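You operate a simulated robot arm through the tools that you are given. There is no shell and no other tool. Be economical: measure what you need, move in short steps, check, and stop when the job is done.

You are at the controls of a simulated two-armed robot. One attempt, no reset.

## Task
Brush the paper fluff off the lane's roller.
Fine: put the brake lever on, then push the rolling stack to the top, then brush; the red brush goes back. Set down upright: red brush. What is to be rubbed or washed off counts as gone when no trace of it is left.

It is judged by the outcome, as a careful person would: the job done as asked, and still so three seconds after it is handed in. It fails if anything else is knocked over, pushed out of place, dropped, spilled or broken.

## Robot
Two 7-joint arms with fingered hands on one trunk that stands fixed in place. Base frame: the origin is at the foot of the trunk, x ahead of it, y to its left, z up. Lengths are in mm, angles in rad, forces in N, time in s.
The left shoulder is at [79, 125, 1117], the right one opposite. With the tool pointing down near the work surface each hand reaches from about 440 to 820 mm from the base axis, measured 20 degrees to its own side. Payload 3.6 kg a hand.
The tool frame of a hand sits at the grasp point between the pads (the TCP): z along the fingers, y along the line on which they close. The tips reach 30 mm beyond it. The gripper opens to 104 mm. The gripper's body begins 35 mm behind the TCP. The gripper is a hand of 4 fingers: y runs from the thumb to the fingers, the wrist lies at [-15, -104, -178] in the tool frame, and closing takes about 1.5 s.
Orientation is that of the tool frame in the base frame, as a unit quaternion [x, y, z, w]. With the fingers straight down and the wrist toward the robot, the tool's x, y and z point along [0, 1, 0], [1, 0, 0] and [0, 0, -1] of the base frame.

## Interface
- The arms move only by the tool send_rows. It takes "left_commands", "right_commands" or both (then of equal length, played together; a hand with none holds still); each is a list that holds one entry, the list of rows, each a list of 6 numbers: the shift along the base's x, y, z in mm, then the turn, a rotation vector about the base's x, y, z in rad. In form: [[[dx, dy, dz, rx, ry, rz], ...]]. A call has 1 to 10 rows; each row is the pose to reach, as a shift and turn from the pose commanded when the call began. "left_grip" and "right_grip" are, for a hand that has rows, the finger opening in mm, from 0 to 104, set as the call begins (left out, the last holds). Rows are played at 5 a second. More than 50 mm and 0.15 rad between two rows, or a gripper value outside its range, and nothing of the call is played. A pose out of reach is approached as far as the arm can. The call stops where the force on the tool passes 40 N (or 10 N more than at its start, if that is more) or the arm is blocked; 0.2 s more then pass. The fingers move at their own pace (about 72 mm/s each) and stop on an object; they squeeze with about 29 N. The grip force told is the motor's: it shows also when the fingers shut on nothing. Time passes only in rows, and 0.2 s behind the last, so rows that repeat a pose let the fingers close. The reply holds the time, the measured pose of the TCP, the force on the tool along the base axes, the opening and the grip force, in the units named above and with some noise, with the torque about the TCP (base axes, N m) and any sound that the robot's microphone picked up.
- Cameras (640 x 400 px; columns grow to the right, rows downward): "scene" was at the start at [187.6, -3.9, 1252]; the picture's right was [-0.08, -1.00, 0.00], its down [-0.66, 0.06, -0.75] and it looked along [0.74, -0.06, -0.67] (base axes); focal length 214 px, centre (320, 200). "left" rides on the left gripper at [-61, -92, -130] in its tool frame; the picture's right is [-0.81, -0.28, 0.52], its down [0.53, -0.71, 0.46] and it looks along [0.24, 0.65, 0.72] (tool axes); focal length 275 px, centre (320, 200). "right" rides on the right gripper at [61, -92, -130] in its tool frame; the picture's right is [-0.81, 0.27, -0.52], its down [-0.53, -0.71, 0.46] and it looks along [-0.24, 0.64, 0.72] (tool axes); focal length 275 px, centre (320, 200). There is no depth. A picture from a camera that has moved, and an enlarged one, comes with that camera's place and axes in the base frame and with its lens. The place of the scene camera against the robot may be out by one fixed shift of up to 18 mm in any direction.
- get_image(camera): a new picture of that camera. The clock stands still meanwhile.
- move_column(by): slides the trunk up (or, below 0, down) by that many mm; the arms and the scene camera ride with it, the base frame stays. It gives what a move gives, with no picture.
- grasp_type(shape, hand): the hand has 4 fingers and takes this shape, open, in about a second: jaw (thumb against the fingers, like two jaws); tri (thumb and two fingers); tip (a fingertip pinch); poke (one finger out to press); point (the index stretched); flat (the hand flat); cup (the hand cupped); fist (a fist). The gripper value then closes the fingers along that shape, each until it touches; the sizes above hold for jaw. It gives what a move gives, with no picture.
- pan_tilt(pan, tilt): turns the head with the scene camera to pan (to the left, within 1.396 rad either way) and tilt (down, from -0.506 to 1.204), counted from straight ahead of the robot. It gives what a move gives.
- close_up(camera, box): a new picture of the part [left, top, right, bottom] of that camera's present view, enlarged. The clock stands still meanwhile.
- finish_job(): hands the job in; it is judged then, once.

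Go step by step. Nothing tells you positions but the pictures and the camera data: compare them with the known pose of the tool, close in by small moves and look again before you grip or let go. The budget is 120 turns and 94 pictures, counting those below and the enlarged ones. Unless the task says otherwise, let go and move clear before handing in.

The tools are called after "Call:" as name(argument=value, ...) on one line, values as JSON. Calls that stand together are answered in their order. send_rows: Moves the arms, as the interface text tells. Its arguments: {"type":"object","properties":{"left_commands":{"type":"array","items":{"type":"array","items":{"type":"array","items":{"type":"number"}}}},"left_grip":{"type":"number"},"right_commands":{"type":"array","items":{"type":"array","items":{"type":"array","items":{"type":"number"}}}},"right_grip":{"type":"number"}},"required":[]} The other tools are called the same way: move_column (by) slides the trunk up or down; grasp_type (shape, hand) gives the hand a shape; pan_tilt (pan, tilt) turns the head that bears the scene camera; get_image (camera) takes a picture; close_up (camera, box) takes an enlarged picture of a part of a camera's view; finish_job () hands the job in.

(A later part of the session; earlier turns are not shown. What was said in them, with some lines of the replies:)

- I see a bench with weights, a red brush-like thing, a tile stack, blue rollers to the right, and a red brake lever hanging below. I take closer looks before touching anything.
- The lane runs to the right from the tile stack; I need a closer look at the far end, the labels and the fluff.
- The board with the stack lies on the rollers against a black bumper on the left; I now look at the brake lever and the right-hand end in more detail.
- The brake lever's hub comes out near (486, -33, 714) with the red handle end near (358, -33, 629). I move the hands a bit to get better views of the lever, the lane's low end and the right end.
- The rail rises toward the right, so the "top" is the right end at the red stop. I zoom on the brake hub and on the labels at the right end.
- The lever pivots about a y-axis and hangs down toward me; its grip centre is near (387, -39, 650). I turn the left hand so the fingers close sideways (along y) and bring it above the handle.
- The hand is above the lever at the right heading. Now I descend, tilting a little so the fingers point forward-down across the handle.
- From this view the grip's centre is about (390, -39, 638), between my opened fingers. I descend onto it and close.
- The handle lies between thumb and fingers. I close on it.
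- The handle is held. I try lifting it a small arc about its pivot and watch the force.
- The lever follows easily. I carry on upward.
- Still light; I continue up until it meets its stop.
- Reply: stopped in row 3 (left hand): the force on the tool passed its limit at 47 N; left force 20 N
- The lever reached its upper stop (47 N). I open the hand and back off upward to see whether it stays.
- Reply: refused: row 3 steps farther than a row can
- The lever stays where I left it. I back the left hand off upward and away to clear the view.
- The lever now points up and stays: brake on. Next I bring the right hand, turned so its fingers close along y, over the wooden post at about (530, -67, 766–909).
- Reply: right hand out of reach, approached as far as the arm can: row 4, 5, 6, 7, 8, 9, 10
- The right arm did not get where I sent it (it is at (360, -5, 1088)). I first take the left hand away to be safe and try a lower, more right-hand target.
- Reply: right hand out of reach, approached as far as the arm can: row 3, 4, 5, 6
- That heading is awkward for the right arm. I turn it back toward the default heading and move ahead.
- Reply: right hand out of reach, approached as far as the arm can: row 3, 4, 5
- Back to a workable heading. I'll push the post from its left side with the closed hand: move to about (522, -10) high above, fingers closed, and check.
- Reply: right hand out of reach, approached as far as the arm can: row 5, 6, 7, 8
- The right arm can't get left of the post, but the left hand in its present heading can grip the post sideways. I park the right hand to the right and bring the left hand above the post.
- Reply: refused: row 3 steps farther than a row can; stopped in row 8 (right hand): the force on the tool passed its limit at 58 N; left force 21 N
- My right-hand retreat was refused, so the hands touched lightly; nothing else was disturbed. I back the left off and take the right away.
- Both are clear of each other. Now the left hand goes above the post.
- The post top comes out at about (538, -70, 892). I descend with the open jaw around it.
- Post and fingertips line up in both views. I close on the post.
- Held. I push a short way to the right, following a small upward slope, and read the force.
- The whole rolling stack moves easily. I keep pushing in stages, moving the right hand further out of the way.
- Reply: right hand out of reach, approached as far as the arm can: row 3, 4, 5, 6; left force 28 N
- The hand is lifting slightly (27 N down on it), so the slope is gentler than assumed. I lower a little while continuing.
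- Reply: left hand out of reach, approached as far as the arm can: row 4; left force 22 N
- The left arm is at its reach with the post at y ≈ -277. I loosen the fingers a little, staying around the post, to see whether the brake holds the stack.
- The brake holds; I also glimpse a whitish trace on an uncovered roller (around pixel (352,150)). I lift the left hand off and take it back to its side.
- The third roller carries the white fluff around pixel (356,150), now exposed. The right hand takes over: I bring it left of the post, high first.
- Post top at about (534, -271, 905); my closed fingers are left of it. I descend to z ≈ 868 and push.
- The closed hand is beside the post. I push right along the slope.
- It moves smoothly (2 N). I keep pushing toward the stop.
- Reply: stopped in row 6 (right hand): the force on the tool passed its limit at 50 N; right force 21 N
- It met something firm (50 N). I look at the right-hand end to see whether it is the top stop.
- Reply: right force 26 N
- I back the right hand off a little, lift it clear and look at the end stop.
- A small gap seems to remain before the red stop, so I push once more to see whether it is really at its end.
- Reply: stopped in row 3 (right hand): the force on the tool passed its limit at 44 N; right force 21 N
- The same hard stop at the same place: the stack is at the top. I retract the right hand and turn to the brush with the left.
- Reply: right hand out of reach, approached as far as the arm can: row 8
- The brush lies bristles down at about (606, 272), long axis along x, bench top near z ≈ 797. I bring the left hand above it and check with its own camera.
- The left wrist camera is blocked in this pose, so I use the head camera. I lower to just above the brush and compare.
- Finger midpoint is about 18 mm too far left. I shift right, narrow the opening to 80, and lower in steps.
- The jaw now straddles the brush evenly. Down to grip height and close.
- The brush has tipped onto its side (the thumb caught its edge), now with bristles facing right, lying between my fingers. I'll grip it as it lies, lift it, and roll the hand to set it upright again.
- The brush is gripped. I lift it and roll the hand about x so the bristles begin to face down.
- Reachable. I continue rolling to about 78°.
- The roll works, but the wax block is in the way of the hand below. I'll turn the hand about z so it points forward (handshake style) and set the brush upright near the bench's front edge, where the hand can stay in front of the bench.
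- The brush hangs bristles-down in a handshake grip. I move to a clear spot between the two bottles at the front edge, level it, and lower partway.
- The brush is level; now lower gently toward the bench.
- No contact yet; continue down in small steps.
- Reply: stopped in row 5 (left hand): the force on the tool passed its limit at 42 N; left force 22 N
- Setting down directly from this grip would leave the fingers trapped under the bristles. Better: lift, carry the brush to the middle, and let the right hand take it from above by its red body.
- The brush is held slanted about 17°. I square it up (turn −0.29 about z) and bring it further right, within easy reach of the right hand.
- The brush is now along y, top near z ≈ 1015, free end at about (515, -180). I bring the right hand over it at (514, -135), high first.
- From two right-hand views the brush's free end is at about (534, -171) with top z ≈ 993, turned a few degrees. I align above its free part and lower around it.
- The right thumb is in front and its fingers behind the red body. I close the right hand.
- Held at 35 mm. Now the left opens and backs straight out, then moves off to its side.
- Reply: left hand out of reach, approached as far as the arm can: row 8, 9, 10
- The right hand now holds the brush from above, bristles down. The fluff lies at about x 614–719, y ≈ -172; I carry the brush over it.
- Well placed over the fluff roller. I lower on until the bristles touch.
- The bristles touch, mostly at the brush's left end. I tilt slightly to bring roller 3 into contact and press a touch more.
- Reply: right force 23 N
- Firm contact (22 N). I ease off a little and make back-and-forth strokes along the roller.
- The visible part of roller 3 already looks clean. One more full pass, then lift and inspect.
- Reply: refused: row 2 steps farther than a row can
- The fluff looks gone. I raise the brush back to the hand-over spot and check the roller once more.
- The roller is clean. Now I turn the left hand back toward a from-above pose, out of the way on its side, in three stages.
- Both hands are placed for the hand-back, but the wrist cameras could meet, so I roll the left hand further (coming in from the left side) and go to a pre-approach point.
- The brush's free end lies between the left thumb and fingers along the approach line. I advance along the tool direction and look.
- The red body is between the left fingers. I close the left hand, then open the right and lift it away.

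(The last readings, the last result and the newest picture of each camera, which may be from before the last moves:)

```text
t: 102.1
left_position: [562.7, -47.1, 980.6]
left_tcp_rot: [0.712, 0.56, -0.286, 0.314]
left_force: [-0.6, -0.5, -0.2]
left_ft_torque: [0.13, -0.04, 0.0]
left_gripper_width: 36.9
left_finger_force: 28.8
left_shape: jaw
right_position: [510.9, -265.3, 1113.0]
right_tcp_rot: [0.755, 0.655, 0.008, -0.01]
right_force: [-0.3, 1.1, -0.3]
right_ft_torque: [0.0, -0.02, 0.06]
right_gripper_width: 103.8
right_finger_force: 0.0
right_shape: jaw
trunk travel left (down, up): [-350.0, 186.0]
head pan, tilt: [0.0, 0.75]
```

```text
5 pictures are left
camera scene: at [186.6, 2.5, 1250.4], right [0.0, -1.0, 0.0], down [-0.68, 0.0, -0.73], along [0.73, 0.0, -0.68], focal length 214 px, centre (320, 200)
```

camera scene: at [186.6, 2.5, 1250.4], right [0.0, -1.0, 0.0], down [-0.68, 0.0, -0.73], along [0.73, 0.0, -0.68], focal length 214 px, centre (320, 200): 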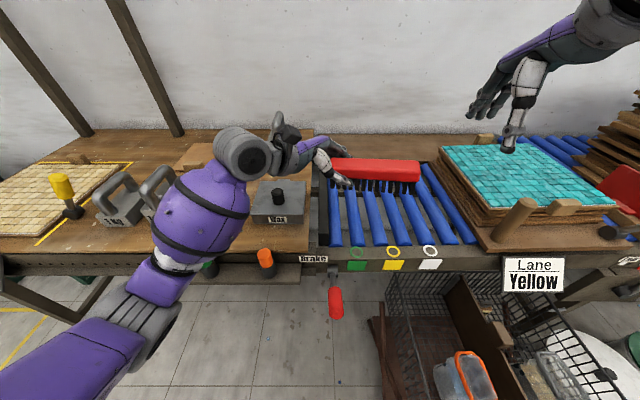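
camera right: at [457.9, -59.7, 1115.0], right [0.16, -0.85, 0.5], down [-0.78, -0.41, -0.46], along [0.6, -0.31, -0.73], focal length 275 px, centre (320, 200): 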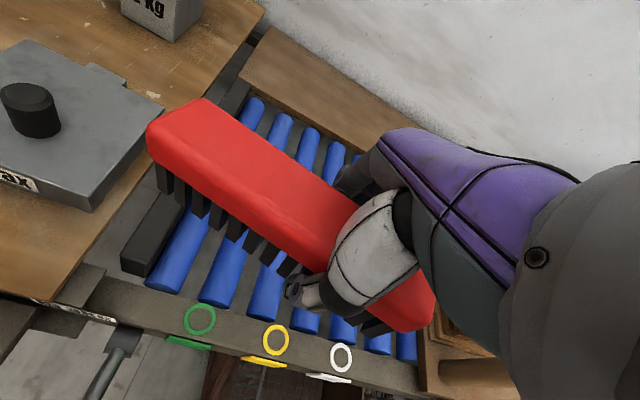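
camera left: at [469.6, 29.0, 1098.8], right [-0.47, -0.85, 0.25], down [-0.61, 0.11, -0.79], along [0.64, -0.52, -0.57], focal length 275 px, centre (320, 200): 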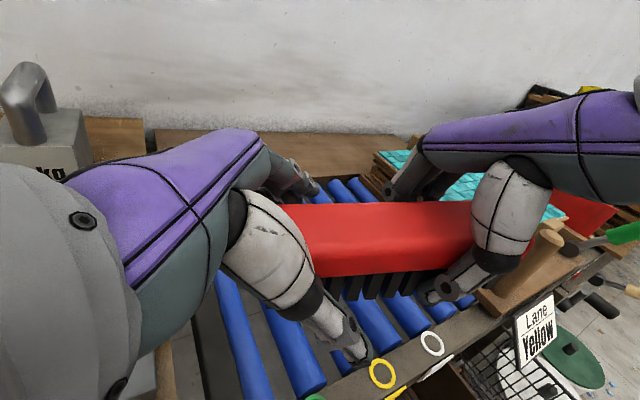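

The left hand has the brush, level and bristles down. I carry it back over the bench, turning it toward its original direction as I go.

Call:
send_rows(left_commands=[[[0, 20, 25, 0, 0, 0], [-5, 45, 40, 0, 0, 0.1], [-15, 75, 45, 0, 0, 0.22], [-25, 105, 45, 0, 0, 0.34], [-35, 135, 45, 0, 0, 0.46], [-45, 165, 45, 0, 0, 0.58], [-50, 195, 45, 0, 0, 0.7], [-55, 225, 45, 0, 0, 0.82], [-60, 250, 45, 0, 0, 0.94], [-60, 275, 45, 0, 0, 1.06]]])

```text
t: 104.3
left_position: [505.0, 229.4, 1025.9]
left_tcp_rot: [0.33, 0.843, -0.088, 0.415]
left_force: [0.0, 0.0, -1.2]
left_ft_torque: [0.06, 0.05, -0.01]
left_gripper_width: 37.0
left_finger_force: 28.8
left_shape: jaw
right_position: [510.9, -263.2, 1113.6]
right_tcp_rot: [0.756, 0.655, 0.009, -0.01]
right_force: [-0.8, 0.0, -0.8]
right_ft_torque: [0.0, 0.02, 0.0]
right_gripper_width: 103.7
right_finger_force: 0.0
right_shape: jaw
trunk travel left (down, up): [-350.0, 186.0]
head pan, tilt: [0.0, 0.75]
```

Reachable so far. I finish the turn and move over the brush's place.

Call:
send_rows(left_commands=[[[5, 8, 0, 0, 0, 0.13], [15, 16, 0, 0, 0, 0.26], [25, 24, 0, 0, 0, 0.39], [35, 32, 0, 0, 0, 0.52], [45, 38, 0, 0, 0, 0.64], [51, 42, -25, 0, 0, 0.66], [51, 42, -55, 0, 0, 0.66]]])

Call:
get_image(camera="scene")

```text
t: 105.9
left_position: [553.6, 269.8, 971.7]
left_tcp_rot: [0.04, 0.905, 0.052, 0.421]
left_force: [0.1, 0.0, -1.7]
left_ft_torque: [0.0, 0.1, 0.04]
left_gripper_width: 36.7
left_finger_force: 28.9
left_shape: jaw
right_position: [510.5, -263.7, 1113.0]
right_tcp_rot: [0.756, 0.654, 0.008, -0.01]
right_force: [-0.6, 0.1, 0.1]
right_ft_torque: [0.03, -0.04, 0.01]
right_gripper_width: 103.5
right_finger_force: 0.0
right_shape: jaw
trunk travel left (down, up): [-350.0, 186.0]
head pan, tilt: [0.0, 0.75]
```

```text
4 pictures are left
camera scene: at [187.1, 3.0, 1250.3], right [0.0, -1.0, 0.0], down [-0.68, 0.0, -0.73], along [0.73, 0.0, -0.68], focal length 214 px, centre (320, 200)
```

scene: 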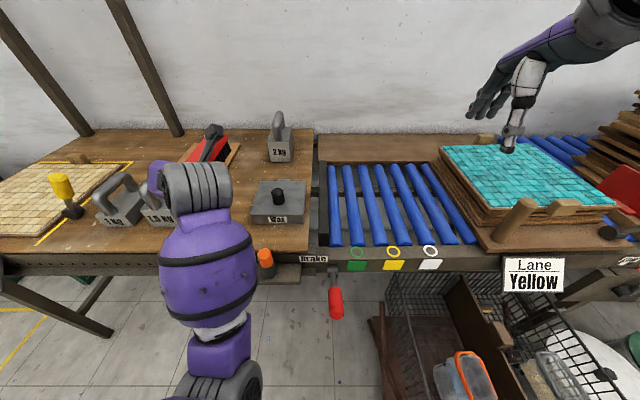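

The brush is over its place (near end ≈ x 529, y ≈ 270). I lower it.

Call:
send_rows(left_commands=[[[0, 0, -35, 0, 0, 0], [0, 0, -70, 0, 0, 0], [0, 0, -100, 0, 0, 0], [0, 0, -115, 0, 0, 0]]])

Call:
get_image(camera="left")

```text
t: 106.9
left_position: [552.3, 269.9, 856.2]
left_tcp_rot: [0.04, 0.905, 0.051, 0.421]
left_force: [0.3, -0.4, -2.0]
left_ft_torque: [-0.01, 0.09, 0.03]
left_gripper_width: 36.6
left_finger_force: 28.6
left_shape: jaw
right_position: [511.0, -264.5, 1113.1]
right_tcp_rot: [0.756, 0.655, 0.007, -0.01]
right_force: [0.0, -0.2, 0.6]
right_ft_torque: [-0.02, 0.05, -0.01]
right_gripper_width: 103.8
right_finger_force: 0.1
right_shape: jaw
trunk travel left (down, up): [-350.0, 186.0]
head pan, tilt: [0.0, 0.75]
```

```text
3 pictures are left
camera left: at [490.4, 163.5, 974.7], right [0.91, -0.34, 0.25], down [-0.01, -0.62, -0.79], along [0.42, 0.71, -0.57], focal length 275 px, centre (320, 200)
```

left: 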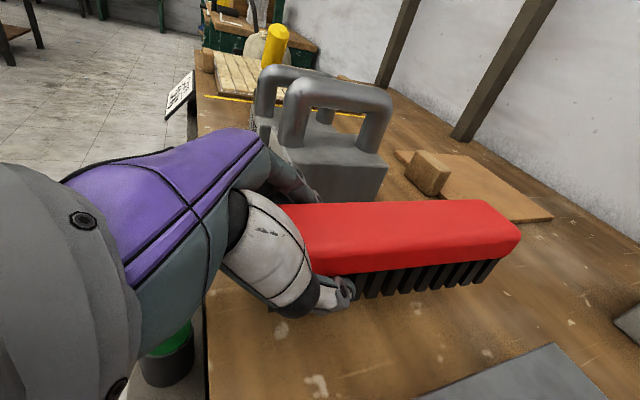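

It looks level and clear. I lower slowly to touch down.

Call:
send_rows(left_commands=[[[0, 0, -4, 0, 0, 0], [0, 0, -8, 0, 0, 0], [0, 0, -11, 0, 0, 0], [0, 0, -14, 0, 0, 0], [0, 0, -17, 0, 0, 0]]])

```text
t: 108.1
left_position: [555.1, 269.4, 838.9]
left_tcp_rot: [0.04, 0.905, 0.051, 0.422]
left_force: [-0.1, 0.2, -2.2]
left_ft_torque: [0.02, 0.1, 0.03]
left_gripper_width: 36.5
left_finger_force: 29.1
left_shape: jaw
right_position: [511.3, -263.0, 1113.2]
right_tcp_rot: [0.756, 0.655, 0.008, -0.01]
right_force: [0.1, 0.4, 0.4]
right_ft_torque: [0.0, 0.02, -0.01]
right_gripper_width: 103.7
right_finger_force: 0.1
right_shape: jaw
trunk travel left (down, up): [-350.0, 186.0]
head pan, tilt: [0.0, 0.75]
```

Still hanging (−2 N). A little further.

Call:
send_rows(left_commands=[[[0, 0, -2, 0, 0, 0], [0, 0, -4, 0, 0, 0], [0, 0, -6, 0, 0, 0], [0, 0, -8, 0, 0, 0]]])

```text
t: 109.1
left_position: [553.9, 271.1, 832.0]
left_tcp_rot: [0.04, 0.905, 0.052, 0.421]
left_force: [0.8, 0.5, -0.7]
left_ft_torque: [0.0, 0.05, 0.0]
left_gripper_width: 36.6
left_finger_force: 28.3
left_shape: jaw
right_position: [512.0, -262.4, 1112.9]
right_tcp_rot: [0.756, 0.654, 0.008, -0.01]
right_force: [0.1, -0.3, 0.0]
right_ft_torque: [-0.04, -0.04, 0.0]
right_gripper_width: 103.8
right_finger_force: 0.1
right_shape: jaw
trunk travel left (down, up): [-350.0, 186.0]
head pan, tilt: [0.0, 0.75]
```

Call:
send_rows(left_commands=[[[0, 0, -2, 0, 0, 0], [0, 0, -4, 0, 0, 0], [0, 0, -5, 0, 0, 0], [0, 0, -5, 0, 0, 0]]])

```text
t: 110.1
left_position: [554.6, 270.5, 826.0]
left_tcp_rot: [0.039, 0.905, 0.051, 0.421]
left_force: [0.4, -0.2, -2.3]
left_ft_torque: [0.05, 0.12, 0.02]
left_gripper_width: 36.9
left_finger_force: 29.2
left_shape: jaw
right_position: [510.6, -262.8, 1113.1]
right_tcp_rot: [0.755, 0.655, 0.007, -0.01]
right_force: [0.0, 0.2, 0.3]
right_ft_torque: [0.02, 0.02, -0.01]
right_gripper_width: 103.7
right_finger_force: 0.1
right_shape: jaw
trunk travel left (down, up): [-350.0, 186.0]
head pan, tilt: [0.0, 0.75]
```

Call:
send_rows(left_commands=[[[0, 0, -2, 0, 0, 0], [0, 0, -4, 0, 0, 0], [0, 0, -6, 0, 0, 0], [0, 0, -8, 0, 0, 0]]])

```text
t: 111.1
left_position: [553.5, 269.8, 821.3]
left_tcp_rot: [0.04, 0.904, 0.052, 0.423]
left_force: [2.5, -0.2, 10.6]
left_ft_torque: [0.27, -0.03, -0.08]
left_gripper_width: 36.8
left_finger_force: 28.4
left_shape: jaw
right_position: [510.8, -263.5, 1113.1]
right_tcp_rot: [0.756, 0.655, 0.008, -0.011]
right_force: [-0.1, -0.2, -0.2]
right_ft_torque: [0.01, 0.01, -0.01]
right_gripper_width: 103.8
right_finger_force: 0.1
right_shape: jaw
trunk travel left (down, up): [-350.0, 186.0]
head pan, tilt: [0.0, 0.75]
```

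Contact (10 N). I check the bristle-to-bench gap before letting go.

Call:
close_up(camera="left", box=[260, 160, 540, 340])

```text
2.22 times, centred on (400, 250) of left
camera zoom: at [491.6, 162.9, 938.3], right [0.91, -0.34, 0.25], down [-0.01, -0.62, -0.79], along [0.42, 0.71, -0.56], focal length 612 px, centre (142, 89)
```

zoom: 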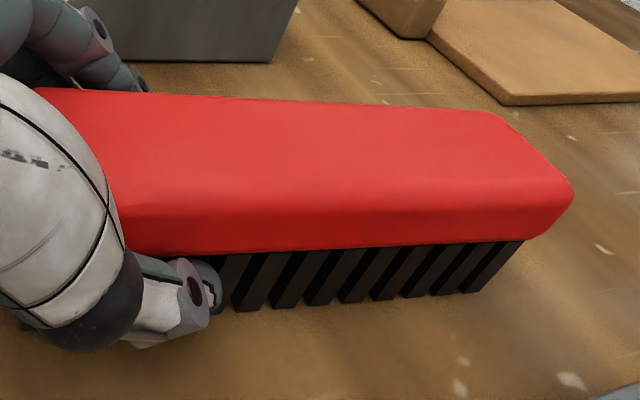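

The bristles sit on the bench. I open the fingers and draw back along the approach line.

Call:
send_rows(left_commands=[[[0, 0, 0, 0, 0, 0], [0, 0, 0, 0, 0, 0], [0, 0, 0, 0, 0, 0], [-8, 0, 7, 0, 0, 0], [-23, -2, 19, 0, 0, 0], [-46, -4, 38, 0, 0, 0], [-76, -6, 64, 0, 0, 0], [-106, -8, 95, 0, 0, 0], [-116, -8, 135, 0, 0, 0], [-116, -8, 180, 0, 0, 0]]], left_grip=76)

Call:
get_image(camera="scene")

```text
t: 113.3
left_position: [462.9, 259.3, 994.6]
left_tcp_rot: [0.042, 0.906, 0.053, 0.418]
left_force: [-0.3, 0.6, 0.1]
left_ft_torque: [-0.01, -0.01, -0.05]
left_gripper_width: 75.9
left_finger_force: 0.1
left_shape: jaw
left hand out of reach, approached as far as the arm can: row 9, 10
right_position: [510.4, -263.1, 1112.3]
right_tcp_rot: [0.756, 0.654, 0.009, -0.01]
right_force: [0.3, -0.4, -0.4]
right_ft_torque: [-0.02, -0.01, 0.01]
right_gripper_width: 103.6
right_finger_force: 0.0
right_shape: jaw
trunk travel left (down, up): [-350.0, 186.0]
head pan, tilt: [0.0, 0.75]
```

```text
1 pictures are left
camera scene: at [187.4, 3.1, 1250.2], right [0.0, -1.0, 0.0], down [-0.68, 0.0, -0.73], along [0.73, 0.0, -0.68], focal length 214 px, centre (320, 200)
```

scene: 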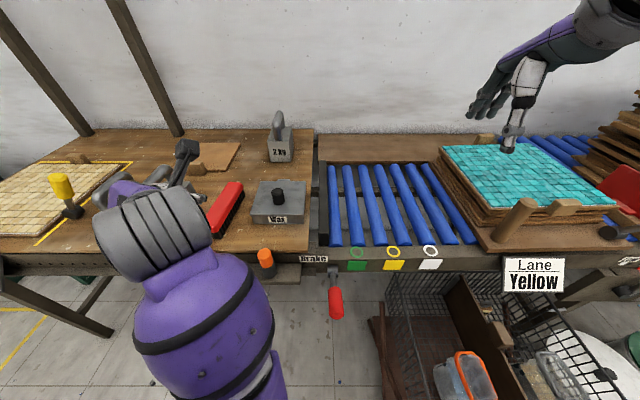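

The brush stands upright in its place, the rollers are clean, the stack is at the top, the brake lever is up, and both hands are clear. I hand the job in.

Call:
finish_job()

```text
The job is handed in.
```

The fluff is brushed off the lane's roller. I did it in your order: brake lever on, rolling stack pushed to the top, then brushing.

- **Brake:** I took lever up as on. I lifted it to its upper stop and it stayed there. The stack also held when I let go of it.
- **Stack:** it stopped hard at the same point on two pushes. A small gap to the red stop still showed, so I took that point as the top.
- **Brush:** I tipped the red brush onto its side when I first reached for it and moved the brush between hands to right it. It now stands upright, bristles down, at about its original spot. That spot is estimated from the pictures, so it may be a little off.
- **Hands touching:** the two hands bumped once early on. I saw nothing else move.
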